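You operate a simulated robot arm through the tools that you are given. There is no shell and no other tool. Be economical: measure what you need, move in short steps, check, and stop when the job is done.

You are at the controls of a simulated two-armed robot. One attempt, no reset.

JOB
Put one scoop of sugar in each tall cup and stand both in the deep cardboard tray.
Fine: the scoop goes back. Set down upright: tall white cup, tall grey cup.

Only the result counts: the job must be done as asked and must still hold three seconds after the hand-in. Knocking over, shifting, dropping, spilling or breaking anything else fails it.

ROBOT AND FRAMES
Two 7-joint arms with two-finger parallel grippers on one trunk, on a base that drives. Base frame: it is fixed to the floor where the robot stands at the start and does not move with it; the origin is under the middle of the robot, x ahead of it, y to its left, z up; the surface under the hand at the start is at about z = 900. Readings come in mm, rad, newtons and seconds.
The left shoulder is at the start at [80, 131, 947], the right one opposite. With the tool pointing down near the work surface each hand reaches from about 380 to 840 mm from the robot's upright axis, wherever it stands, measured 20 degrees to its own side. Places, roughly: tray [700, 0, 900]; yellow scoop (19x6x4 cm) [500, -200, 900]. Payload 1.57 kg a hand.
The tool frame of a hand sits at the grasp point between the pads (the TCP): z along the fingers, y along the line on which they close. The tips reach 30 mm beyond it. Largest opening 110 mm; finger width 24, thickness 12; the body of the gripper, 48 by 112 mm, starts 78 mm behind the TCP.
Orientation is that of the tool frame in the base frame, as [roll, pitch, yaw] about the fixed x, y, z axes, in that order (R = Rz(yaw) Ry(pitch) Rx(roll)). With the fingers straight down and closing along the base's y, the tool's x points along the base's -x, its y along +y and its z along -z.

CONTROLS
- The arms move only by the tool send_rows. It takes "left_steps", "right_steps" or both (then of equal length, played together; a hand with none holds still); each is a list of rows, each an object of numbers (a shift or turn left out is 0, a gripper value left out holds the last): "claw": the finger opening in mm, from 0 to 110; "dx", "dy", "dz": the shift along the tool's x, y, z in units of 20 mm (1.0 is 20 mm); "rx", "ry", "rz": the turn, a rotation vector about the tool's x, y, z in units of 5 degrees (1.0 is 5 degrees). In form: [{"claw": .., "dx": .., "dy": .., "dz": .., "rx": .., "ry": .., "rz": ..}, ...]. A call has 1 to 20 rows; each row shifts and turns the commanded pose from where the row before left it, along the tool's axes as they then stand. A call with a number of a shift or a turn outside -1 to 1 is refused whole. Each row takes 0.2 s and may step no farther than 50 mm and 0.15 rad from the row before; otherwise, or with a gripper value out of range, the whole call is refused. Where a pose cannot be reached the arm comes as near as it can. A force on the tool above 60 N (or 10 N above the force at the start of the call, whichever is more), or a blocked arm, ends the call early, and 0.2 s more pass. Each finger travels about 108 mm/s and halts on what it meets, pressing with about 32 N; the grip force reading is that of the motor and also rises with nothing between the fingers. The clock runs only during rows and for 0.2 s after the last one: add rows that do not move to give the fingers time. It gives the time, the measured TCP pose, the force on the tool (base axes), the opening and the grip force at its end, in the units of the frame above (readings bear some noise), with the torque about the TCP (base axes, N m) and any sound that the robot's microphone picked up.
- Cameras (640 x 400 px; columns grow to the right, rows downward): "scene" is now at [-48.2, -12.7, 1434]; the picture's right is [-0.14, -0.99, 0.00], its down [-0.43, 0.06, -0.90] and it looks along [0.89, -0.13, -0.43] (base axes); focal length 257 px, centre (320, 200). "left" rides on the left gripper at [70, -16, -141] in its tool frame; the picture's right is [0.23, 0.97, 0.00], its down [-0.86, 0.20, -0.48] and it looks along [-0.47, 0.11, 0.88] (tool axes); focal length 222 px, centre (320, 200). "right" rides on the right gripper at [70, 16, -141] in its tool frame; the picture's right is [-0.23, 0.97, 0.00], its down [-0.86, -0.20, -0.48] and it looks along [-0.47, -0.11, 0.88] (tool axes); focal length 222 px, centre (320, 200). There is no depth. A picture from a camera that has moved, and an enlarged one, comes with that camera's place and axes in the base frame and with its lens.
- get_image(camera): a new picture of that camera. No time passes.
- steer(legs): drives the robot by 1 to 6 legs, each [ahead, left, turn to the left] in mm, mm and rad, along the robot's own axes; the way and the turn of a leg run together, so that a leg with both is an arc; at most 1500 mm and 3.142 rad a leg. The arms and the cameras ride along, it lands a little off, and it stops where it bumps. It gives what a move gives.
- head_to(pan, tilt): turns the head with the scene camera to pan (to the left, within 1.902 rad either way) and tilt (down, from -0.506 to 1.204), counted from straight ahead of the robot. It gives what a move gives.
- inspect(camera, box): a new picture of the part [left, top, right, bottom] of that camera's present view, enlarged. No time passes.
- job_done(): hands the job in; it is judged then, once.

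Go step by step. Nothing tells you exact positions but the pictures and the camera data: compare them with the known pose of the tool, close in by small moves and look again before you grip or let go. The budget is 120 turns and 88 pictures, counting those below and the enlarged ones. Unless the task says otherwise, let go and move clear before handing in, and close with one line.

The tools are called as a command line: name --argument value ..., lists and objects as JSON in quotes. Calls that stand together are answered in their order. send_rows: Moves the arms, as the interface text tells. Its arguments: {"type":"object","properties":{"left_steps":{"type":"array","items":{"type":"object","properties":{"claw":{"type":"number"},"dx":{"type":"number"},"dy":{"type":"number"},"dz":{"type":"number"},"rx":{"type":"number"},"ry":{"type":"number"},"rz":{"type":"number"}}}},"right_steps":{"type":"array","items":{"type":"object","properties":{"claw":{"type":"number"},"dx":{"type":"number"},"dy":{"type":"number"},"dz":{"type":"number"},"rx":{"type":"number"},"ry":{"type":"number"},"rz":{"type":"number"}}}}},"required":[]} The other tools are called the same way: steer (legs) drives the base; head_to (pan, tilt) turns the head that bears the scene camera; get_image (camera) takes a picture; inspect (camera, box) takes an enlarged picture of a part of a camera's view; job_done () hands the job in.

At the start:

```text
time: 0.0
left_eef_pos: [505.3, 82.8, 1325.1]
left_ee_rot: [3.14, -0.001, -3.14]
left_wrist_force: [0.8, -0.1, 0.4]
left_wrist_torque: [0.02, 0.02, -0.01]
left_grip_width: 109.9
left_gripper_force: 0.1
right_eef_pos: [497.1, -328.3, 1266.5]
right_ee_rot: [3.141, 0.002, -3.141]
right_wrist_force: [0.3, -1.1, 0.6]
right_wrist_torque: [0.0, 0.0, 0.03]
right_grip_width: 109.9
right_gripper_force: 0.1
robot x, y, heading: [0.1, -1.0, -0.002]
head pan, tilt: [-0.143, 0.445]
```

scene: 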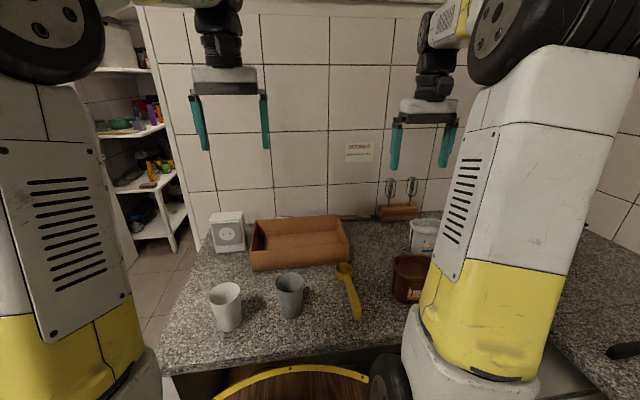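
right: 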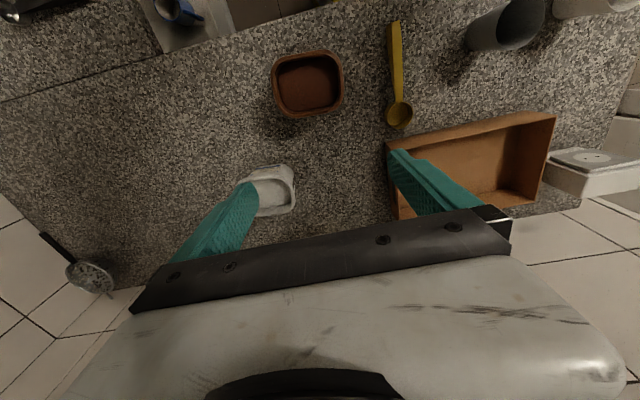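
left: 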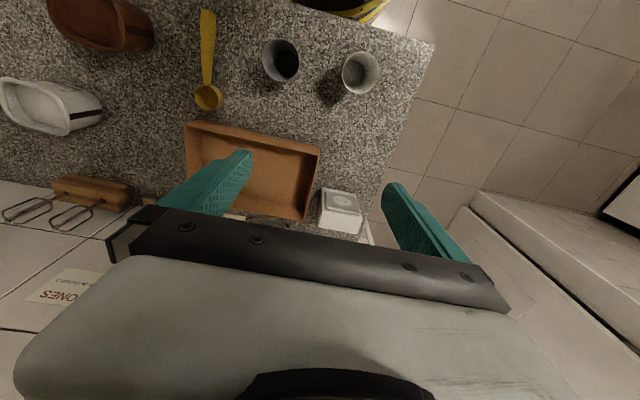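

I see the tray, two cups (white left, grey to its right), the yellow scoop and two tubs (brown and white). I need to find which tub holds sugar, so I'll look closer.

inspect --camera "right" --box '[220, 0, 460, 230]'

inspect --camera "scene" --box '[180, 170, 460, 345]'

inspect --camera "left" --box '[0, 0, 400, 250]'

```text
1.74 times, centred on (340, 115) of right
camera zoom: at [427.5, -310.9, 1407.4], right [0.23, 0.97, 0.0], down [0.86, -0.2, 0.48], along [0.47, -0.11, -0.88], focal length 386 px, centre (285, 348)
```

zoom: 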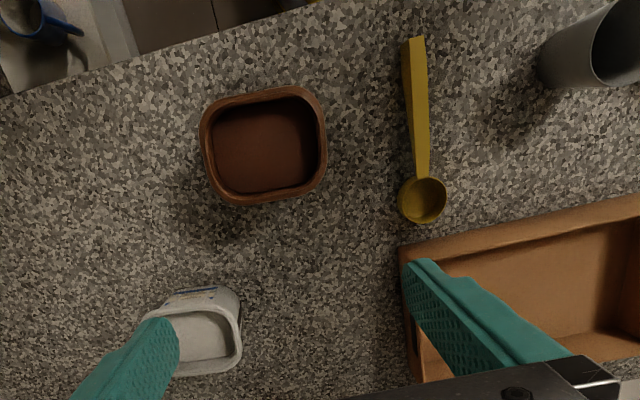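

```text
2.29 times, centred on (320, 258) of scene
camera zoom: at [-48.2, -12.7, 1434.0], right [-0.14, -0.99, 0.0], down [-0.43, 0.06, -0.9], along [0.89, -0.13, -0.43], focal length 588 px, centre (320, 69)
```

zoom: 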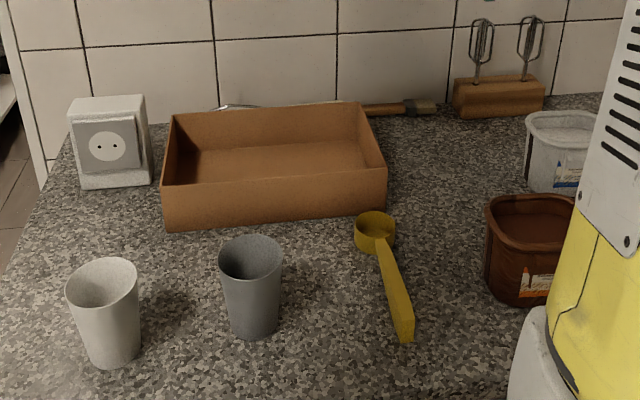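

```text
1.60 times, centred on (200, 125) of left
camera zoom: at [436.2, 66.8, 1467.2], right [-0.23, 0.97, 0.0], down [0.86, 0.2, 0.48], along [0.47, 0.11, -0.88], focal length 355 px, centre (512, 320)
```

zoom: 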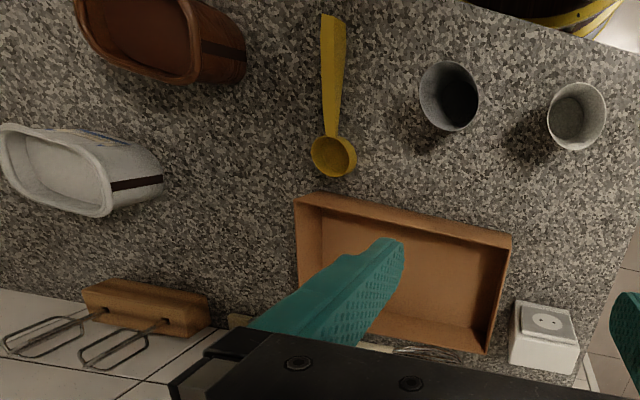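

The white tub near [620,-475] looks like sugar and the brown one like cocoa. I'll bring the right hand above the white tub and the left hand above the white cup to look closer.

send_rows --left_steps '[{"claw": 110, "dx": 0.42, "dy": 0.25, "dz": 0.9}, {"dx": 0.42, "dy": 0.25, "dz": 0.9}, {"dx": 0.42, "dy": 0.25, "dz": 0.9}, {"dx": 0.42, "dy": 0.25, "dz": 0.9}, {"dx": 0.42, "dy": 0.25, "dz": 0.9}, {"dx": 0.42, "dy": 0.25, "dz": 0.9}, {"dx": 0.42, "dy": 0.25, "dz": 0.9}, {"dx": 0.42, "dy": 0.25, "dz": 0.9}, {"dx": 0.42, "dy": 0.25, "dz": 0.9}, {"dx": 0.42, "dy": 0.25, "dz": 0.9}, {"dx": 0.42, "dy": 0.25, "dz": 0.9}]' --right_steps '[{"claw": 110, "dx": -0.47, "dy": -0.6, "dz": 0.74}, {"dx": -0.47, "dy": -0.6, "dz": 0.74}, {"dx": -0.47, "dy": -0.6, "dz": 0.74}, {"dx": -0.47, "dy": -0.6, "dz": 0.74}, {"dx": -0.47, "dy": -0.6, "dz": 0.74}, {"dx": -0.47, "dy": -0.6, "dz": 0.74}, {"dx": -0.47, "dy": -0.6, "dz": 0.74}, {"dx": -0.47, "dy": -0.6, "dz": 0.74}, {"dx": -0.47, "dy": -0.6, "dz": 0.74}, {"dx": -0.47, "dy": -0.6, "dz": 0.74}, {"dx": -0.47, "dy": -0.6, "dz": 0.74}]'

get_image --camera "right"

get_image --camera "left"

get_image --camera "scene"

```text
time: 2.4
left_eef_pos: [410.9, 139.2, 1127.1]
left_ee_rot: [-3.14, -0.001, -3.141]
left_wrist_force: [0.6, 0.2, -0.2]
left_wrist_torque: [-0.03, -0.01, -0.01]
left_grip_width: 109.8
left_gripper_force: 0.0
right_eef_pos: [598.6, -458.4, 1105.0]
right_ee_rot: [3.141, -0.001, 3.14]
right_wrist_force: [-1.0, 0.6, -0.1]
right_wrist_torque: [-0.04, 0.0, 0.02]
right_grip_width: 109.8
right_gripper_force: 0.0
robot x, y, heading: [0.9, 1.2, -0.001]
head pan, tilt: [-0.143, 0.445]
```

```text
81 pictures are left
camera right: at [528.4, -441.2, 1245.0], right [0.23, 0.97, 0.0], down [0.86, -0.2, 0.48], along [0.47, -0.11, -0.88], focal length 222 px, centre (320, 200)
```

right: 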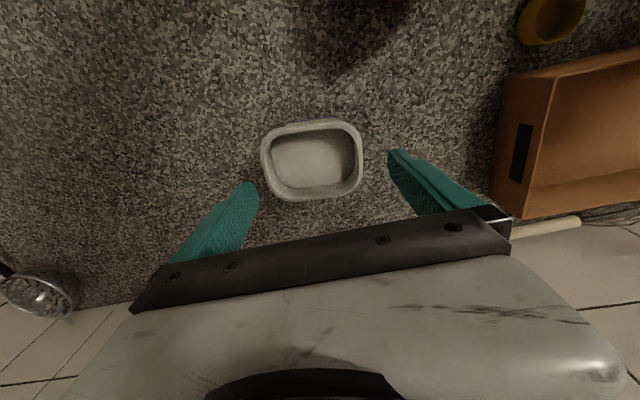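

```text
80 pictures are left
camera left: at [342.5, 122.4, 1267.6], right [-0.23, 0.97, 0.0], down [0.85, 0.2, 0.48], along [0.47, 0.11, -0.88], focal length 222 px, centre (320, 200)
```

left: 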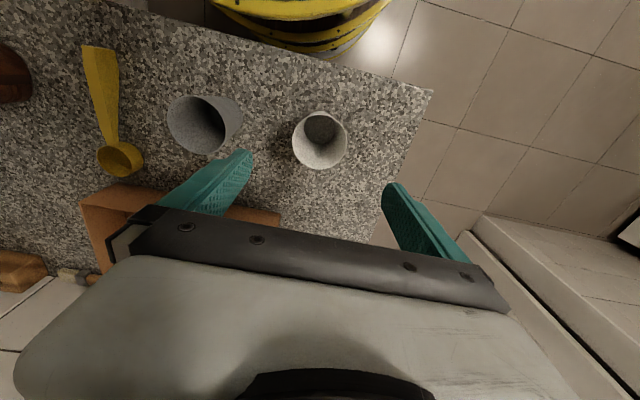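

```text
79 pictures are left
camera scene: at [-48.3, -12.7, 1433.9], right [-0.14, -0.99, 0.0], down [-0.43, 0.06, -0.9], along [0.89, -0.13, -0.43], focal length 257 px, centre (320, 200)
```

scene: 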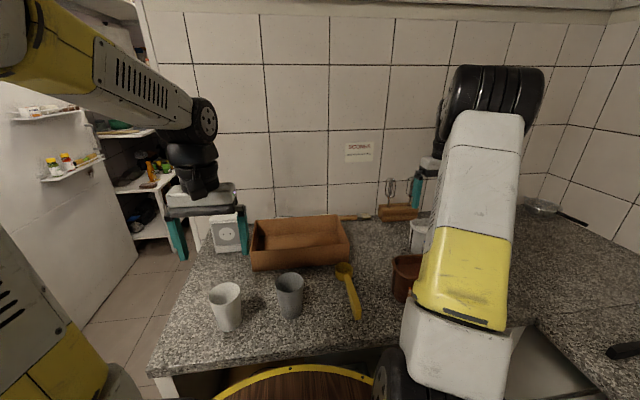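

inspect --camera "right" --box '[240, 100, 400, 220]'

inspect --camera "left" --box '[80, 20, 380, 200]'

inspect --camera "scene" --box '[320, 200, 440, 330]'

```text
3.33 times, centred on (320, 160) of right
camera zoom: at [528.4, -441.2, 1245.0], right [0.23, 0.97, 0.0], down [0.86, -0.2, 0.48], along [0.47, -0.11, -0.88], focal length 740 px, centre (320, 333)
```

zoom: 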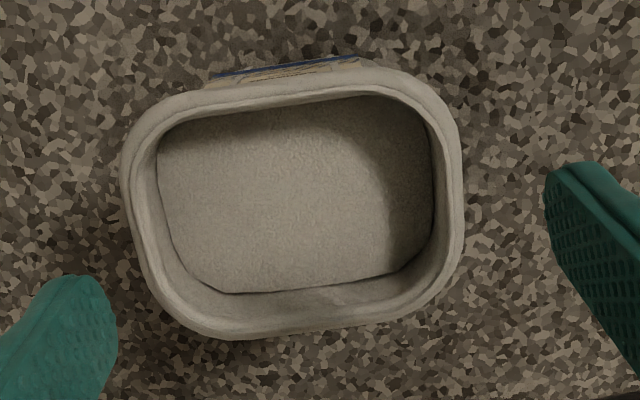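

```text
2.13 times, centred on (230, 110) of left
camera zoom: at [342.5, 122.4, 1267.6], right [-0.23, 0.97, 0.0], down [0.85, 0.2, 0.48], along [0.47, 0.11, -0.88], focal length 474 px, centre (512, 392)
```

zoom: 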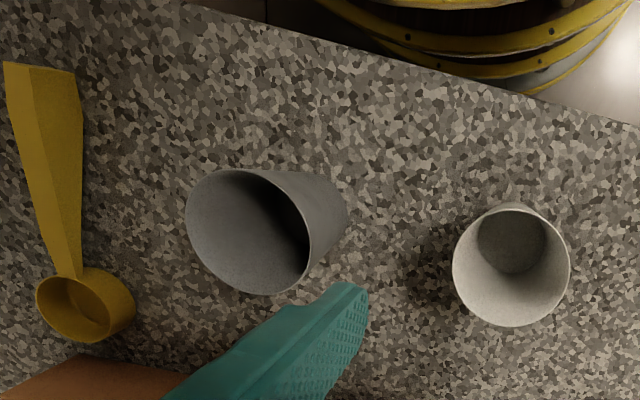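

```text
3.08 times, centred on (380, 265) of scene
camera zoom: at [-48.3, -12.7, 1433.9], right [-0.14, -0.99, 0.0], down [-0.43, 0.06, -0.9], along [0.89, -0.13, -0.43], focal length 791 px, centre (135, 0)
```

zoom: 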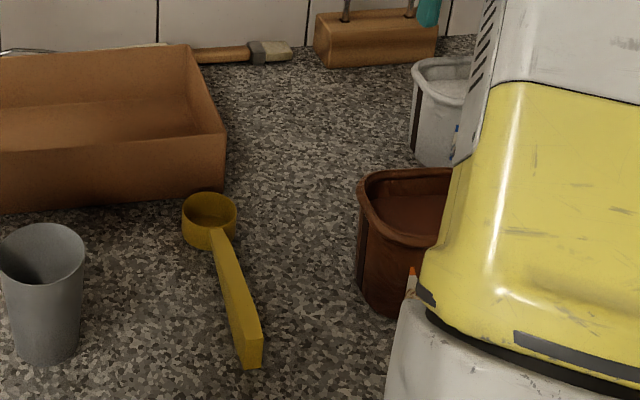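

White tub holds white grains at about [611,-471]; the white cup stands at [412,138] with a rim about 68 mm wide at z≈993. I'll lower the left hand onto it and grip near the rim, and raise the right hand slightly out of the way.

send_rows --left_steps '[{"dz": 0.92}, {"dz": 0.92}, {"dz": 0.92}, {"dz": 0.92}, {"dz": 0.92}, {"dz": 0.92}, {"dz": 0.92}, {"dz": 0.92}]'

get_image --camera "left"

inspect --camera "scene" --box '[140, 180, 340, 340]'

```text
time: 4.2
left_eef_pos: [412.3, 138.6, 983.0]
left_ee_rot: [3.141, -0.001, 3.14]
left_wrist_force: [-0.1, -1.0, -0.6]
left_wrist_torque: [0.0, 0.01, -0.03]
left_grip_width: 109.9
left_gripper_force: 0.0
right_eef_pos: [597.6, -458.2, 1103.6]
right_ee_rot: [3.142, 0.0, -3.142]
right_wrist_force: [-0.3, -0.2, -0.6]
right_wrist_torque: [-0.03, 0.01, 0.01]
right_grip_width: 110.2
right_gripper_force: 0.1
robot x, y, heading: [0.4, -0.4, 0.002]
head pan, tilt: [-0.143, 0.445]
```

```text
75 pictures are left
camera left: at [343.9, 122.3, 1123.4], right [-0.23, 0.97, 0.0], down [0.86, 0.2, 0.48], along [0.47, 0.11, -0.88], focal length 222 px, centre (320, 200)
```

left: 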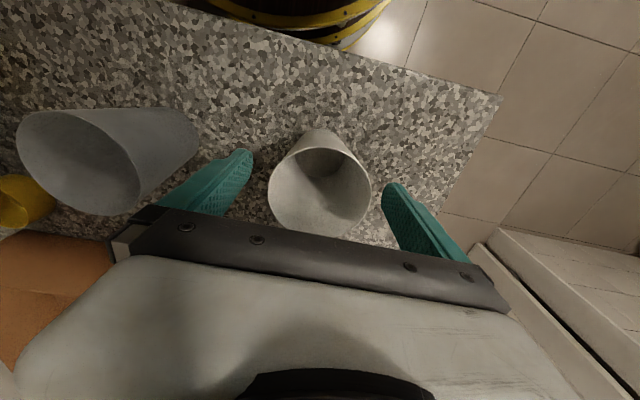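

```text
2.50 times, centred on (240, 260) of scene
camera zoom: at [-48.4, -12.7, 1433.9], right [-0.14, -0.99, 0.0], down [-0.43, 0.06, -0.9], along [0.89, -0.13, -0.43], focal length 643 px, centre (520, 50)
```

zoom: 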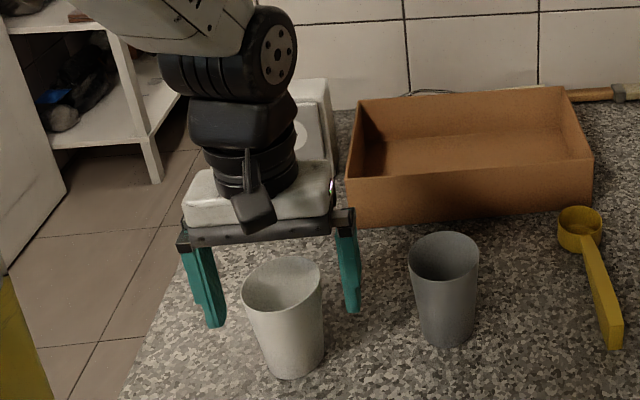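

send_rows --left_steps '[{"dx": 0.15}, {"claw": 90}, {"claw": 76}, {"claw": 66}, {"claw": 56}, {"claw": 56}, {"claw": 56}]'

get_image --camera "left"

```text
time: 5.8
left_eef_pos: [410.7, 139.3, 982.1]
left_ee_rot: [-3.142, 0.001, 3.141]
left_wrist_force: [-0.3, 0.6, 1.4]
left_wrist_torque: [0.0, -0.01, 0.01]
left_grip_width: 66.3
left_gripper_force: 31.7
right_eef_pos: [598.6, -457.3, 1102.9]
right_ee_rot: [3.141, 0.002, -3.14]
right_wrist_force: [0.5, -0.2, -0.6]
right_wrist_torque: [0.0, 0.03, 0.03]
right_grip_width: 109.9
right_gripper_force: 0.1
robot x, y, heading: [-1.8, -0.0, 0.001]
head pan, tilt: [-0.143, 0.445]
```

```text
73 pictures are left
camera left: at [341.1, 121.7, 1123.2], right [-0.23, 0.97, 0.0], down [0.86, 0.2, 0.48], along [0.47, 0.11, -0.88], focal length 222 px, centre (320, 200)
```

left: 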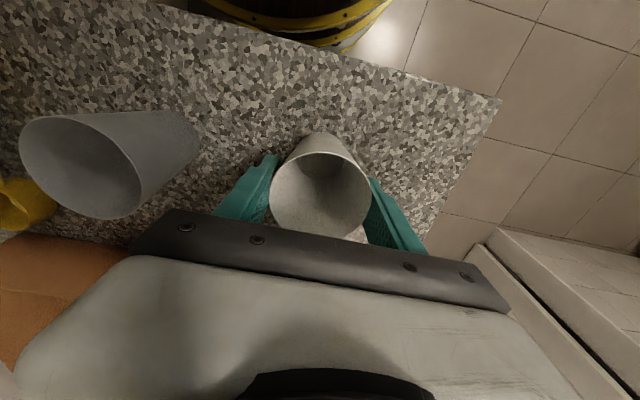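

The cup is gripped at 66 mm. I lift it and check that it hangs straight.

send_rows --left_steps '[{"dz": -0.5}, {"dz": -0.9}, {"dz": -0.9}, {"dz": -0.9}, {"dz": -0.9}, {"dz": -0.9}, {"dz": -0.9}]'

get_image --camera "scene"

```text
time: 7.4
left_eef_pos: [411.7, 138.3, 1099.0]
left_ee_rot: [3.141, 0.001, 3.141]
left_wrist_force: [0.5, 1.0, -0.5]
left_wrist_torque: [0.0, 0.0, -0.02]
left_grip_width: 66.2
left_gripper_force: 32.2
right_eef_pos: [599.1, -458.4, 1104.6]
right_ee_rot: [3.141, 0.0, -3.141]
right_wrist_force: [0.1, -0.6, 0.6]
right_wrist_torque: [0.0, -0.02, 0.01]
right_grip_width: 110.3
right_gripper_force: 0.0
robot x, y, heading: [-0.8, -4.0, 0.003]
head pan, tilt: [-0.143, 0.445]
```

```text
72 pictures are left
camera scene: at [-48.1, -12.7, 1434.0], right [-0.14, -0.99, 0.0], down [-0.43, 0.06, -0.9], along [0.89, -0.13, -0.43], focal length 257 px, centre (320, 200)
```

scene: 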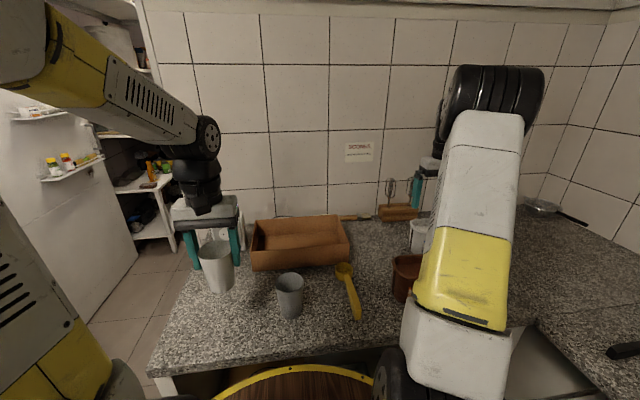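

send_rows --left_steps '[{"dx": -0.96, "dy": -0.44}, {"dx": -0.96, "dy": -0.44}, {"dx": -0.96, "dy": -0.44}, {"dx": -0.96, "dy": -0.44}, {"dx": -0.96, "dy": -0.44}, {"dx": -0.96, "dy": -0.44}, {"dx": -0.96, "dy": -0.44}, {"dx": -0.96, "dy": -0.44}, {"dx": -0.96, "dy": -0.44}, {"dx": -0.96, "dy": -0.44}, {"dx": -0.96, "dy": -0.44}, {"dx": -0.96, "dy": -0.44}, {"dx": -0.96, "dy": -0.44}, {"dx": -0.96, "dy": -0.44}]'

get_image --camera "left"

inspect --camera "scene" --box '[200, 130, 440, 330]'

```text
time: 10.4
left_eef_pos: [679.2, 14.0, 1096.7]
left_ee_rot: [3.142, 0.001, 3.141]
left_wrist_force: [0.0, 0.5, 0.2]
left_wrist_torque: [0.0, 0.01, -0.02]
left_grip_width: 66.1
left_gripper_force: 31.5
right_eef_pos: [598.3, -457.6, 1104.1]
right_ee_rot: [3.14, -0.001, 3.141]
right_wrist_force: [-0.4, -0.3, -0.2]
right_wrist_torque: [-0.01, -0.02, -0.02]
right_grip_width: 109.9
right_gripper_force: 0.0
robot x, y, heading: [0.2, -2.4, 0.001]
head pan, tilt: [-0.143, 0.445]
```

```text
71 pictures are left
camera left: at [610.1, -2.2, 1238.1], right [-0.23, 0.97, 0.0], down [0.86, 0.2, 0.48], along [0.47, 0.11, -0.88], focal length 222 px, centre (320, 200)
```

left: 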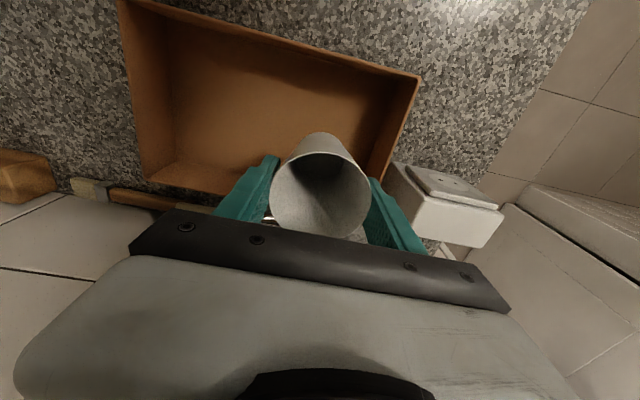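

```text
2.00 times, centred on (320, 230) of scene
camera zoom: at [-48.3, -12.7, 1433.9], right [-0.14, -0.99, 0.0], down [-0.43, 0.06, -0.9], along [0.89, -0.13, -0.43], focal length 514 px, centre (320, 140)
```

zoom: 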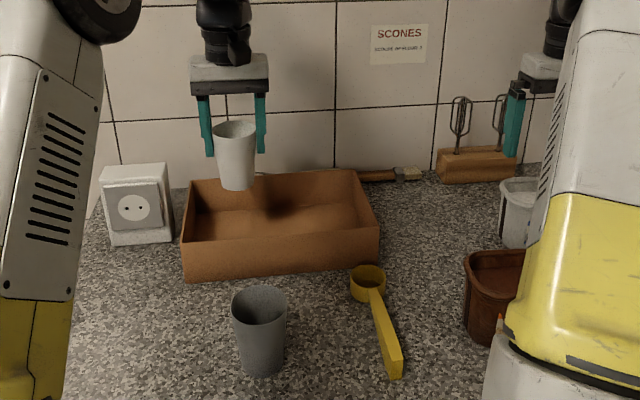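

The cup hangs over the tray's left half. I lower it to just above the tray floor.

send_rows --left_steps '[{"dz": 0.9, "dx": -0.1}, {"dz": 0.9, "dx": -0.1}, {"dz": 0.9}, {"dz": 0.9}, {"dz": 0.9}, {"dz": 0.4}, {"dz": 0.3}, {"dz": 0.1}, {}]'

inspect --camera "scene" --box '[200, 130, 440, 330]'

```text
time: 12.4
left_eef_pos: [682.2, 14.1, 991.3]
left_ee_rot: [-3.141, 0.0, -3.141]
left_wrist_force: [0.2, -0.3, -0.5]
left_wrist_torque: [0.01, -0.02, 0.01]
left_grip_width: 66.2
left_gripper_force: 32.1
right_eef_pos: [598.3, -458.2, 1104.5]
right_ee_rot: [3.141, -0.001, 3.141]
right_wrist_force: [-0.4, 0.0, 0.0]
right_wrist_torque: [0.02, 0.02, 0.04]
right_grip_width: 110.0
right_gripper_force: 0.1
robot x, y, heading: [-3.4, 0.1, 0.001]
head pan, tilt: [-0.143, 0.445]
```

```text
2.00 times, centred on (320, 230) of scene
camera zoom: at [-48.1, -12.8, 1434.0], right [-0.14, -0.99, 0.0], down [-0.43, 0.06, -0.9], along [0.89, -0.13, -0.43], focal length 514 px, centre (320, 140)
```

zoom: 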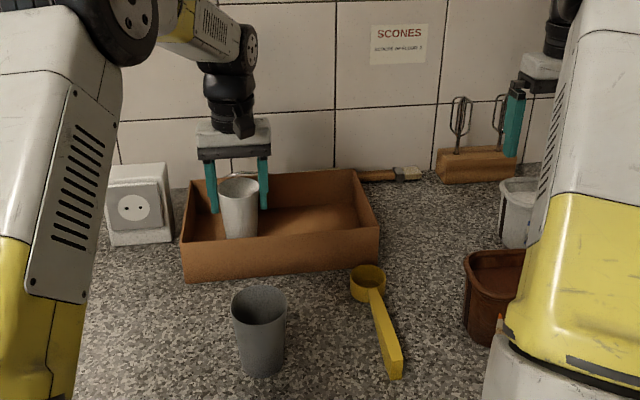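

send_rows --left_steps '[{"dz": 0.1}, {"dz": 0.05}, {"dz": 0.05}, {}]'

```text
time: 13.4
left_eef_pos: [681.3, 15.6, 987.6]
left_ee_rot: [-3.14, 0.0, -3.141]
left_wrist_force: [-0.3, 0.6, -0.4]
left_wrist_torque: [0.01, 0.01, -0.02]
left_grip_width: 66.0
left_gripper_force: 32.2
right_eef_pos: [598.1, -458.3, 1104.1]
right_ee_rot: [3.141, -0.001, 3.14]
right_wrist_force: [0.5, 0.9, -0.4]
right_wrist_torque: [-0.04, 0.0, -0.02]
right_grip_width: 109.9
right_gripper_force: 0.0
robot x, y, heading: [1.9, 2.8, 0.002]
head pan, tilt: [-0.143, 0.445]
```

send_rows --left_steps '[{"dz": 0.06}, {"dz": 0.06}, {}]'

```text
time: 14.2
left_eef_pos: [682.8, 14.6, 986.4]
left_ee_rot: [3.141, -0.001, 3.14]
left_wrist_force: [-0.2, 0.0, 0.6]
left_wrist_torque: [0.02, 0.02, 0.03]
left_grip_width: 65.9
left_gripper_force: 31.8
right_eef_pos: [599.6, -457.7, 1103.1]
right_ee_rot: [3.141, 0.0, -3.14]
right_wrist_force: [0.2, 0.2, 0.6]
right_wrist_torque: [-0.01, 0.01, -0.01]
right_grip_width: 110.1
right_gripper_force: 0.0
robot x, y, heading: [0.3, -0.7, -0.005]
head pan, tilt: [-0.143, 0.445]
```

send_rows --left_steps '[{"dz": 0.08}, {"dz": 0.08}, {}]'

```text
time: 15.0
left_eef_pos: [682.5, 14.1, 983.7]
left_ee_rot: [-3.139, 0.004, 3.141]
left_wrist_force: [-1.4, -0.1, 30.0]
left_wrist_torque: [0.01, 0.16, 0.06]
left_grip_width: 66.2
left_gripper_force: 32.4
right_eef_pos: [598.5, -457.5, 1103.5]
right_ee_rot: [-3.141, -0.001, -3.14]
right_wrist_force: [-0.9, 0.4, 0.0]
right_wrist_torque: [0.02, -0.02, -0.02]
right_grip_width: 110.2
right_gripper_force: 0.0
robot x, y, heading: [0.9, -0.6, -0.001]
head pan, tilt: [-0.143, 0.445]
```

Contact is felt (30 N). I back off 1.5 mm, open in small steps and rise clear.

send_rows --left_steps '[{"dz": -0.08}, {"claw": 72}, {"claw": 80}, {"claw": 90}, {"claw": 96}, {"dz": -0.5}, {"dz": -0.9}, {"dz": -0.9}, {"dz": -0.9}, {"dz": -0.9}, {"dz": -0.9}, {"dz": -0.9}, {"dz": -0.9}]'

get_image --camera "left"

```text
time: 17.8
left_eef_pos: [683.9, 15.4, 1119.9]
left_ee_rot: [-3.141, 0.0, -3.141]
left_wrist_force: [0.0, -0.4, -0.1]
left_wrist_torque: [0.01, 0.0, 0.0]
left_grip_width: 96.1
left_gripper_force: 0.2
right_eef_pos: [597.7, -458.1, 1104.4]
right_ee_rot: [-3.141, 0.001, -3.141]
right_wrist_force: [-0.3, 1.2, 0.2]
right_wrist_torque: [-0.03, -0.05, 0.01]
right_grip_width: 109.8
right_gripper_force: 0.0
robot x, y, heading: [-1.2, 1.7, -0.004]
head pan, tilt: [-0.143, 0.445]
```

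```text
68 pictures are left
camera left: at [614.6, -1.1, 1261.1], right [-0.23, 0.97, 0.0], down [0.86, 0.2, 0.48], along [0.47, 0.11, -0.88], focal length 222 px, centre (320, 200)
```

left: 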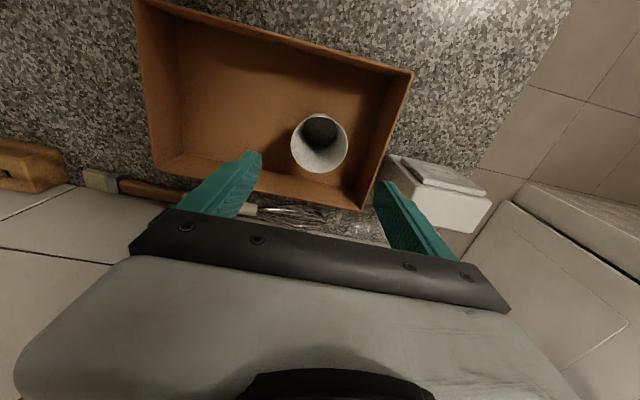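

White cup stands in the tray. Next the grey cup at about [422,-8]: I move the left hand above it.

send_rows --left_steps '[{"claw": 110, "dx": 0.935, "dy": -0.082}, {"dx": 0.935, "dy": -0.082}, {"dx": 0.935, "dy": -0.082}, {"dx": 0.935, "dy": -0.082}, {"dx": 0.935, "dy": -0.082}, {"dx": 0.935, "dy": -0.082}, {"dx": 0.935, "dy": -0.082}, {"dx": 0.935, "dy": -0.082}, {"dx": 0.935, "dy": -0.082}, {"dx": 0.935, "dy": -0.082}, {"dx": 0.935, "dy": -0.082}, {"dx": 0.935, "dy": -0.082}, {"dx": 0.935, "dy": -0.082}, {"dx": 0.935, "dy": -0.082}, {"dz": 0.8}, {"dz": 0.8}]'

get_image --camera "left"

```text
time: 21.2
left_eef_pos: [419.6, -7.5, 1087.6]
left_ee_rot: [3.142, 0.0, -3.141]
left_wrist_force: [-0.3, 0.3, -0.5]
left_wrist_torque: [-0.05, -0.01, -0.01]
left_grip_width: 110.0
left_gripper_force: 0.0
right_eef_pos: [598.6, -458.5, 1103.2]
right_ee_rot: [-3.141, 0.0, -3.141]
right_wrist_force: [-0.6, 0.1, 1.1]
right_wrist_torque: [0.0, -0.01, 0.01]
right_grip_width: 109.9
right_gripper_force: 0.0
robot x, y, heading: [1.5, 0.2, 0.002]
head pan, tilt: [-0.143, 0.445]
```

```text
67 pictures are left
camera left: at [350.5, -24.6, 1228.9], right [-0.23, 0.97, 0.0], down [0.85, 0.2, 0.48], along [0.47, 0.11, -0.88], focal length 222 px, centre (320, 200)
```

left: 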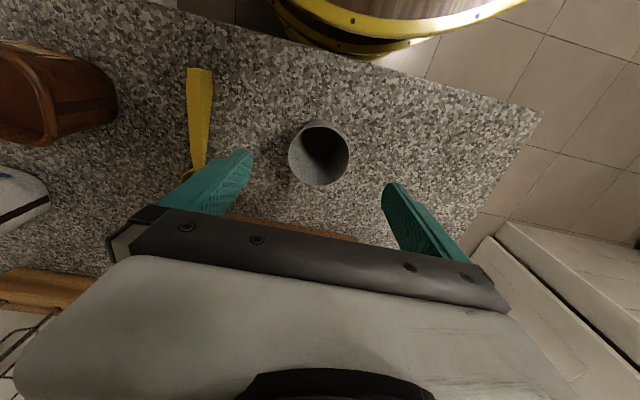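

Aligned. Lower and grip.

send_rows --left_steps '[{"dz": 0.75, "dx": -0.1}, {"dz": 0.75}, {"dz": 0.75}, {"dz": 0.75}, {"dz": 0.75}, {"dz": 0.75}, {"dz": 0.75}, {"claw": 90}, {"claw": 76}, {"claw": 66}, {"claw": 56}, {"claw": 56}, {"claw": 56}]'

get_image --camera "left"

```text
time: 24.0
left_eef_pos: [425.1, -9.0, 984.2]
left_ee_rot: [3.142, 0.0, 3.141]
left_wrist_force: [0.0, -0.6, 0.5]
left_wrist_torque: [0.01, 0.01, -0.03]
left_grip_width: 66.4
left_gripper_force: 32.0
right_eef_pos: [597.9, -457.8, 1104.2]
right_ee_rot: [3.14, 0.0, 3.141]
right_wrist_force: [0.2, -0.1, 0.7]
right_wrist_torque: [0.01, -0.04, 0.0]
right_grip_width: 109.6
right_gripper_force: 0.1
robot x, y, heading: [-2.2, 0.7, -0.002]
head pan, tilt: [-0.143, 0.445]
```

```text
66 pictures are left
camera left: at [355.8, -25.8, 1124.9], right [-0.23, 0.97, 0.0], down [0.86, 0.2, 0.48], along [0.47, 0.11, -0.88], focal length 222 px, centre (320, 200)
```

left: 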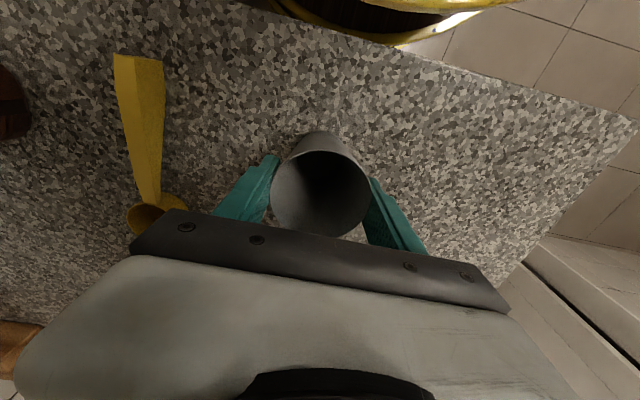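

send_rows --left_steps '[{"dz": -0.5}, {"dz": -0.9}, {"dz": -0.9}, {"dz": -0.9}, {"dz": -0.9}, {"dz": -0.9}, {"dz": -0.9}]'

send_rows --left_steps '[{"dx": -0.925, "dy": -0.343}, {"dx": -0.925, "dy": -0.343}, {"dx": -0.925, "dy": -0.343}, {"dx": -0.925, "dy": -0.343}, {"dx": -0.925, "dy": -0.343}, {"dx": -0.925, "dy": -0.343}, {"dx": -0.925, "dy": -0.343}, {"dx": -0.925, "dy": -0.343}, {"dx": -0.925, "dy": -0.343}, {"dx": -0.925, "dy": -0.343}, {"dx": -0.925, "dy": -0.343}, {"dx": -0.925, "dy": -0.343}, {"dx": -0.925, "dy": -0.343}, {"dx": -0.925, "dy": -0.343}]'

get_image --camera "left"

get_image --camera "scene"

```text
time: 25.6
left_eef_pos: [422.4, -8.0, 1100.9]
left_ee_rot: [3.141, 0.001, -3.14]
left_wrist_force: [-0.7, 0.0, 0.4]
left_wrist_torque: [0.0, 0.06, -0.02]
left_grip_width: 66.1
left_gripper_force: 32.1
right_eef_pos: [597.7, -458.4, 1104.7]
right_ee_rot: [-3.141, -0.001, -3.139]
right_wrist_force: [-0.1, 0.0, -0.3]
right_wrist_torque: [-0.01, 0.02, 0.01]
right_grip_width: 109.9
right_gripper_force: 0.0
robot x, y, heading: [0.3, 2.1, -0.001]
head pan, tilt: [-0.143, 0.445]
```

```text
time: 28.6
left_eef_pos: [681.0, -104.2, 1103.8]
left_ee_rot: [3.14, 0.001, 3.141]
left_wrist_force: [0.2, 0.1, 0.3]
left_wrist_torque: [0.0, -0.02, 0.01]
left_grip_width: 66.4
left_gripper_force: 32.0
right_eef_pos: [598.0, -457.3, 1103.9]
right_ee_rot: [3.142, 0.001, 3.141]
right_wrist_force: [-0.9, 0.8, -0.1]
right_wrist_torque: [0.0, -0.03, 0.02]
right_grip_width: 109.8
right_gripper_force: 0.1
robot x, y, heading: [1.7, 0.0, -0.0]
head pan, tilt: [-0.143, 0.445]
```

```text
65 pictures are left
camera left: at [612.4, -120.3, 1244.4], right [-0.23, 0.97, 0.0], down [0.86, 0.2, 0.48], along [0.47, 0.11, -0.88], focal length 222 px, centre (320, 200)
```

left: 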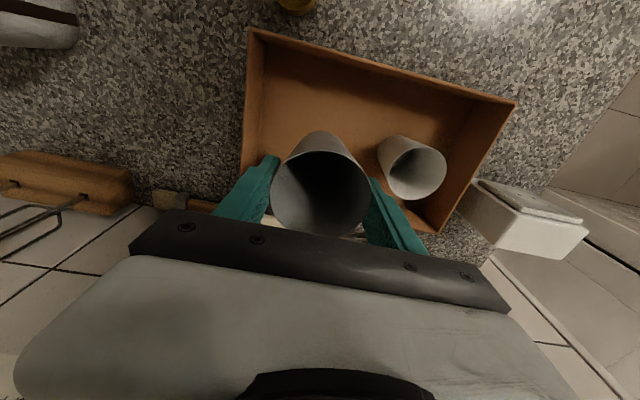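

```text
64 pictures are left
camera scene: at [-48.3, -12.7, 1433.9], right [-0.14, -0.99, 0.0], down [-0.43, 0.06, -0.9], along [0.89, -0.13, -0.43], focal length 257 px, centre (320, 200)
```

scene: 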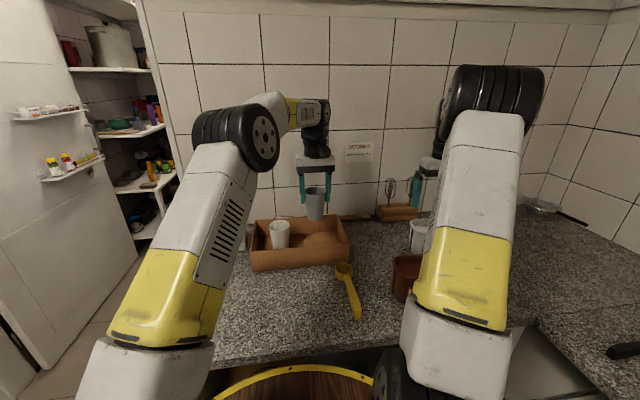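

send_rows --left_steps '[{"dz": 0.9, "dx": -0.1}, {"dz": 0.9}, {"dz": 0.9}, {"dz": 0.9}, {"dz": 0.9}, {"dz": 0.6}, {"dz": 0.4}, {"dz": 0.15}, {"dz": 0.05}, {}]'

send_rows --left_steps '[{"dz": 0.05}, {"dz": 0.05}, {}]'

```text
time: 30.8
left_eef_pos: [684.6, -103.1, 987.4]
left_ee_rot: [3.141, -0.001, 3.141]
left_wrist_force: [-1.0, 0.2, 0.0]
left_wrist_torque: [-0.02, -0.02, 0.01]
left_grip_width: 66.2
left_gripper_force: 31.9
right_eef_pos: [598.4, -458.6, 1104.5]
right_ee_rot: [3.141, 0.001, 3.141]
right_wrist_force: [0.5, -1.0, -0.4]
right_wrist_torque: [-0.04, 0.0, -0.01]
right_grip_width: 110.2
right_gripper_force: 0.0
robot x, y, heading: [-2.4, 0.3, 0.008]
head pan, tilt: [-0.143, 0.445]
```

```text
time: 31.6
left_eef_pos: [684.2, -104.4, 987.7]
left_ee_rot: [-3.14, 0.003, -3.141]
left_wrist_force: [-0.4, -0.1, 15.1]
left_wrist_torque: [-0.05, 0.07, -0.02]
left_grip_width: 66.4
left_gripper_force: 32.1
right_eef_pos: [598.6, -457.2, 1104.4]
right_ee_rot: [3.141, -0.001, -3.142]
right_wrist_force: [0.8, -0.8, 0.2]
right_wrist_torque: [-0.03, -0.01, 0.04]
right_grip_width: 110.2
right_gripper_force: 0.0
robot x, y, heading: [2.0, -4.1, 0.001]
head pan, tilt: [-0.143, 0.445]
```

Contact at 15 N; release, rise clear and retreat to the left.

send_rows --left_steps '[{"dz": -0.03}, {"claw": 72}, {"claw": 80}, {"claw": 88}, {"claw": 94}, {"dz": -0.5}, {"dz": -0.9}, {"dz": -0.9}, {"dz": -0.9}, {"dz": -0.9}, {"dz": -0.9}, {"dz": -0.9}, {"dz": -0.9}]'

get_image --camera "left"

send_rows --left_steps '[{"dx": 0.75, "dy": 0.95, "dz": -0.5}, {"dx": 0.75, "dy": 0.95, "dz": -0.5}, {"dx": 0.75, "dy": 0.95, "dz": -0.5}, {"dx": 0.75, "dy": 0.95, "dz": -0.5}, {"dx": 0.75, "dy": 0.95, "dz": -0.5}, {"dx": 0.75, "dy": 0.95, "dz": -0.5}, {"dx": 0.75, "dy": 0.95, "dz": -0.5}, {"dx": 0.75, "dy": 0.95, "dz": -0.5}, {"dx": 0.75, "dy": 0.95, "dz": -0.5}, {"dx": 0.75, "dy": 0.95, "dz": -0.5}, {"dx": 0.75, "dy": 0.95, "dz": -0.5}, {"dx": 0.75, "dy": 0.95, "dz": -0.5}, {"dx": 0.75, "dy": 0.95, "dz": -0.5}, {"dx": 0.75, "dy": 0.95, "dz": -0.5}, {"dx": 0.75, "dy": 0.95}, {"dx": 0.75, "dy": 0.95}, {"dx": 0.0, "dy": 0.95}, {"dx": 0.0, "dy": 0.95}]'

```text
time: 34.4
left_eef_pos: [684.3, -103.4, 1123.1]
left_ee_rot: [3.141, 0.0, -3.141]
left_wrist_force: [-0.1, 0.1, 0.1]
left_wrist_torque: [0.0, 0.01, -0.03]
left_grip_width: 94.1
left_gripper_force: 0.0
right_eef_pos: [598.7, -457.1, 1102.8]
right_ee_rot: [-3.141, 0.0, -3.141]
right_wrist_force: [-0.6, 0.2, -0.2]
right_wrist_torque: [0.01, -0.02, 0.0]
right_grip_width: 110.2
right_gripper_force: 0.3
robot x, y, heading: [-0.3, -0.1, 0.001]
head pan, tilt: [-0.143, 0.445]
```

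```text
63 pictures are left
camera left: at [615.9, -120.2, 1264.1], right [-0.23, 0.97, 0.0], down [0.86, 0.2, 0.48], along [0.47, 0.11, -0.88], focal length 222 px, centre (320, 200)
```

left: 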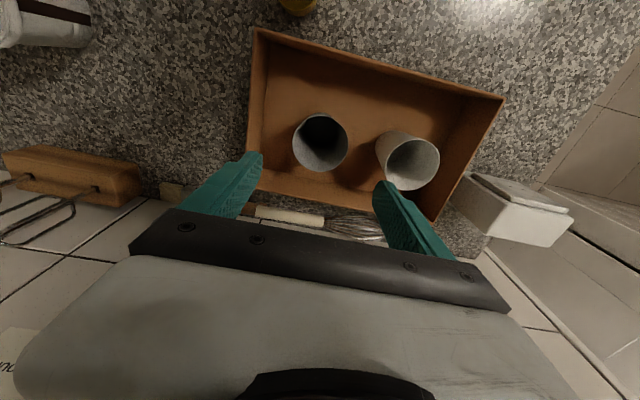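

```text
time: 38.2
left_eef_pos: [444.7, 236.8, 1262.0]
left_ee_rot: [3.141, 0.001, -3.142]
left_wrist_force: [-0.3, -0.3, 0.0]
left_wrist_torque: [0.0, 0.03, 0.06]
left_grip_width: 94.1
left_gripper_force: 0.1
right_eef_pos: [598.1, -457.2, 1103.5]
right_ee_rot: [3.141, 0.0, 3.14]
right_wrist_force: [-0.5, 0.5, 0.9]
right_wrist_torque: [0.01, 0.0, 0.03]
right_grip_width: 109.8
right_gripper_force: 0.1
robot x, y, heading: [-1.5, 2.5, -0.0]
head pan, tilt: [-0.143, 0.445]
```

Both cups stand in the tray (white [682,14], grey [684,-104]). Now the right hand goes above the scoop for a closer look.

send_rows --right_steps '[{"dx": 0.37, "dy": 0.9}, {"dx": 0.37, "dy": 0.9}, {"dx": 0.37, "dy": 0.9}, {"dx": 0.37, "dy": 0.9}, {"dx": 0.37, "dy": 0.9}, {"dx": 0.37, "dy": 0.9}, {"dx": 0.37, "dy": 0.9}, {"dx": 0.37, "dy": 0.9}, {"dx": 0.37, "dy": 0.9}, {"dx": 0.37, "dy": 0.9}, {"dx": 0.37, "dy": 0.9}, {"dx": 0.37, "dy": 0.9}, {"dx": 0.37, "dy": 0.9}, {"dx": 0.37, "dy": 0.9}, {"dx": 0.37, "dy": 0.9}, {"dx": 0.37, "dy": 0.9}]'

get_image --camera "right"

get_image --camera "scene"

```text
time: 41.6
left_eef_pos: [444.1, 237.6, 1263.0]
left_ee_rot: [3.141, 0.0, -3.141]
left_wrist_force: [1.0, -0.2, -0.6]
left_wrist_torque: [0.03, -0.01, 0.04]
left_grip_width: 94.1
left_gripper_force: 0.0
right_eef_pos: [482.0, -171.9, 1105.5]
right_ee_rot: [3.141, -0.001, 3.14]
right_wrist_force: [-0.2, 0.7, 0.3]
right_wrist_torque: [0.01, 0.01, 0.01]
right_grip_width: 110.1
right_gripper_force: 0.0
robot x, y, heading: [0.8, 0.3, 0.001]
head pan, tilt: [-0.143, 0.445]
```

```text
62 pictures are left
camera right: at [412.3, -153.9, 1246.8], right [0.23, 0.97, 0.0], down [0.86, -0.2, 0.48], along [0.47, -0.11, -0.88], focal length 222 px, centre (320, 200)
```

right: 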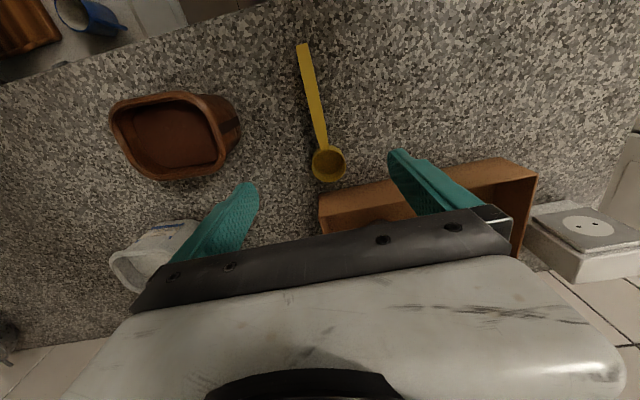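

```text
61 pictures are left
camera scene: at [-48.2, -12.8, 1434.0], right [-0.14, -0.99, 0.0], down [-0.43, 0.06, -0.9], along [0.89, -0.13, -0.43], focal length 257 px, centre (320, 200)
```

scene: 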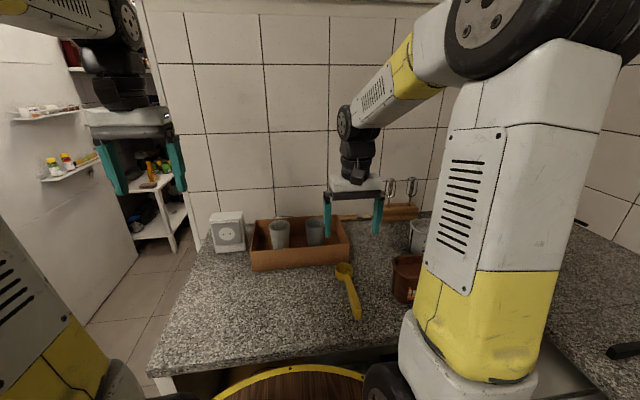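

inspect --camera "right" --box '[220, 30, 420, 190]'

inspect --camera "scene" --box '[320, 210, 450, 330]'

```text
2.50 times, centred on (320, 110) of right
camera zoom: at [412.3, -153.9, 1246.8], right [0.23, 0.97, 0.0], down [0.86, -0.2, 0.48], along [0.47, -0.11, -0.88], focal length 555 px, centre (320, 425)
```

zoom: 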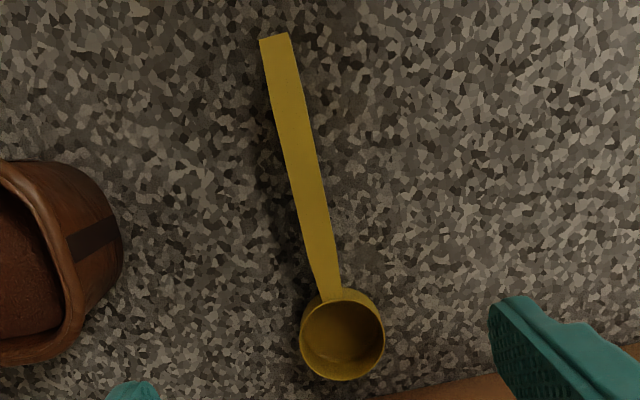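

```text
3.33 times, centred on (385, 270) of scene
camera zoom: at [-48.2, -12.8, 1434.0], right [-0.14, -0.99, 0.0], down [-0.43, 0.06, -0.9], along [0.89, -0.13, -0.43], focal length 857 px, centre (103, -33)
```

zoom: 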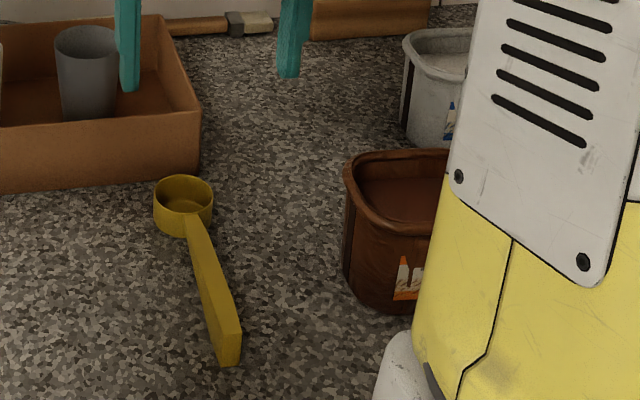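

The scoop lies along x at y≈-168: bowl centre ≈[522,-167], rim z≈932, handle end x≈374, handle about 14 mm wide. I move over the rear half of the handle and descend partway.

send_rows --right_steps '[{"claw": 60, "dx": 0.8, "dy": 0.04, "dz": 0.7}, {"dx": 0.8, "dy": 0.04, "dz": 0.7}, {"dx": 0.8, "dy": 0.04, "dz": 0.7}, {"dx": 0.8, "dy": 0.04, "dz": 0.7}, {"dx": 0.8, "dy": 0.04, "dz": 0.7}, {"dz": 0.8}, {"dz": 0.8}]'

get_image --camera "right"

inspect --camera "scene" --box '[290, 210, 450, 340]'

```text
time: 43.2
left_eef_pos: [443.9, 238.1, 1261.8]
left_ee_rot: [-3.141, -0.001, -3.141]
left_wrist_force: [-0.2, 0.2, 1.0]
left_wrist_torque: [0.02, -0.03, -0.03]
left_grip_width: 93.8
left_gripper_force: 0.2
right_eef_pos: [401.1, -167.1, 1000.1]
right_ee_rot: [3.141, 0.0, 3.142]
right_wrist_force: [0.6, -0.2, -0.7]
right_wrist_torque: [0.0, 0.01, -0.02]
right_grip_width: 60.2
right_gripper_force: 0.0
robot x, y, heading: [-3.3, -2.0, -0.001]
head pan, tilt: [-0.143, 0.445]
```

```text
58 pictures are left
camera right: at [331.1, -150.8, 1141.6], right [0.23, 0.97, 0.0], down [0.85, -0.2, 0.48], along [0.47, -0.11, -0.88], focal length 222 px, centre (320, 200)
```

right: 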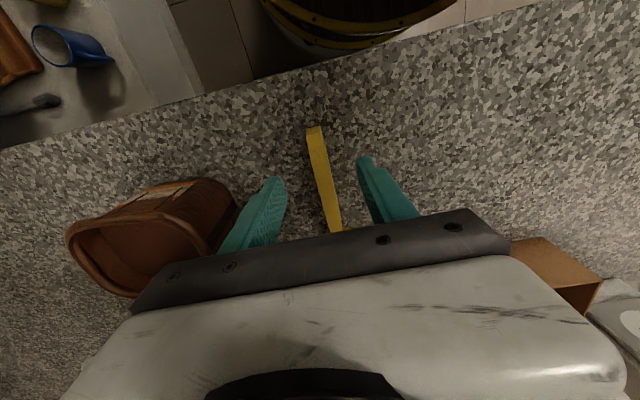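

```text
3.08 times, centred on (370, 275) of scene
camera zoom: at [-48.4, -12.7, 1433.9], right [-0.14, -0.99, 0.0], down [-0.43, 0.06, -0.9], along [0.89, -0.13, -0.43], focal length 791 px, centre (166, -31)
```

zoom: 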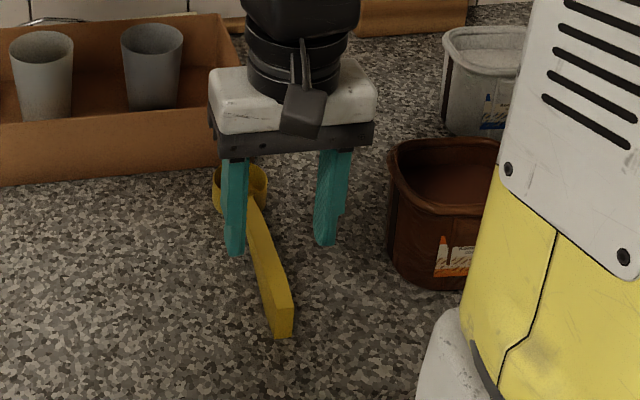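

Aligned. Descend to z≈936 and close on the handle.

send_rows --right_steps '[{"dz": 0.8, "dy": 0.05}, {"dz": 0.8}, {"dz": 0.8}, {"dz": 0.7}, {}, {"claw": 40}, {"claw": 25}, {"claw": 16}, {"claw": 8}, {"claw": 4}, {"claw": 4}]'

inspect --camera "scene" --box '[290, 210, 450, 340]'

```text
time: 45.6
left_eef_pos: [445.1, 236.4, 1263.0]
left_ee_rot: [-3.141, 0.0, 3.141]
left_wrist_force: [-0.5, -0.2, 0.5]
left_wrist_torque: [-0.03, 0.02, -0.01]
left_grip_width: 94.0
left_gripper_force: 0.1
right_eef_pos: [402.6, -167.1, 938.1]
right_ee_rot: [3.141, 0.001, 3.141]
right_wrist_force: [-0.5, 0.2, -0.9]
right_wrist_torque: [-0.02, 0.03, 0.0]
right_grip_width: 15.0
right_gripper_force: 31.3
robot x, y, heading: [2.1, 0.8, 0.002]
head pan, tilt: [-0.143, 0.445]
```

```text
3.08 times, centred on (370, 275) of scene
camera zoom: at [-48.2, -12.7, 1434.0], right [-0.14, -0.99, 0.0], down [-0.43, 0.06, -0.9], along [0.89, -0.13, -0.43], focal length 791 px, centre (166, -31)
```

zoom: 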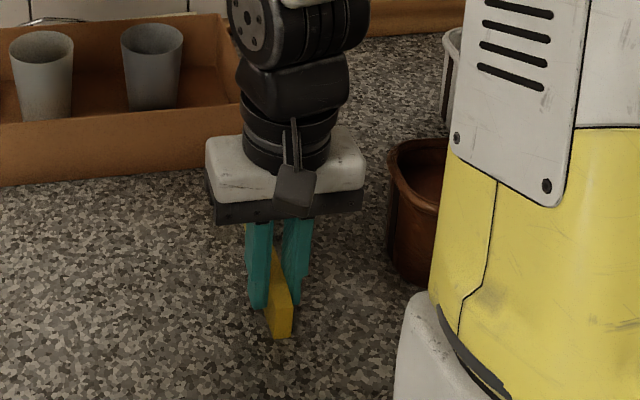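

Handle gripped (15 mm). I lift straight up and check that the scoop stays level.

send_rows --right_steps '[{"dz": -0.4}, {"dz": -0.8}, {"dz": -0.9}, {"dz": -0.9}, {"dz": -0.9}, {"dz": -0.9}, {"dz": -0.9}, {"dz": -0.9}, {"dz": -0.9}]'

inspect --camera "scene" --box '[250, 150, 450, 310]'

get_image --camera "right"

```text
time: 47.6
left_eef_pos: [443.9, 238.4, 1263.1]
left_ee_rot: [3.141, 0.0, 3.14]
left_wrist_force: [0.3, -0.5, -0.2]
left_wrist_torque: [-0.03, 0.03, -0.01]
left_grip_width: 94.0
left_gripper_force: 0.0
right_eef_pos: [400.8, -166.8, 1089.8]
right_ee_rot: [-3.141, -0.001, -3.141]
right_wrist_force: [0.2, 0.7, 0.0]
right_wrist_torque: [0.02, 0.02, 0.01]
right_grip_width: 15.2
right_gripper_force: 30.5
robot x, y, heading: [-2.8, 2.8, 0.003]
head pan, tilt: [-0.143, 0.445]
```

```text
2.50 times, centred on (350, 230) of scene
camera zoom: at [-48.2, -12.7, 1434.0], right [-0.14, -0.99, 0.0], down [-0.43, 0.06, -0.9], along [0.89, -0.13, -0.43], focal length 643 px, centre (245, 125)
```

zoom: 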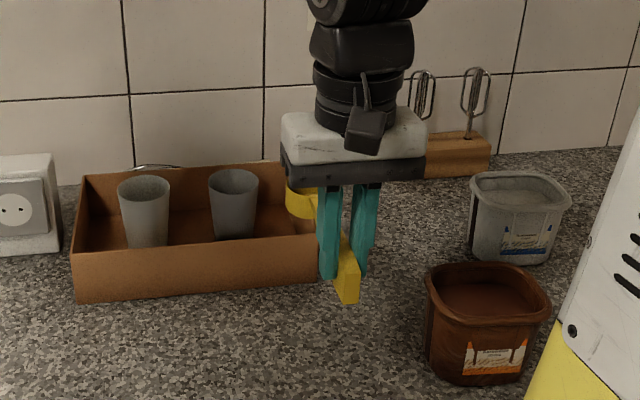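

```text
54 pictures are left
camera right: at [332.1, -150.3, 1231.0], right [0.23, 0.97, 0.0], down [0.86, -0.2, 0.48], along [0.47, -0.11, -0.88], focal length 222 px, centre (320, 200)
```

right: 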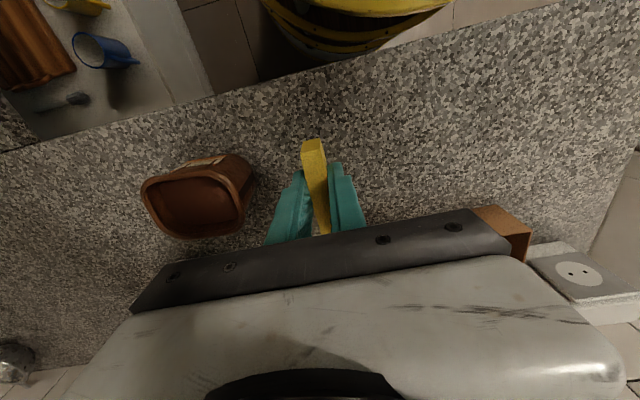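

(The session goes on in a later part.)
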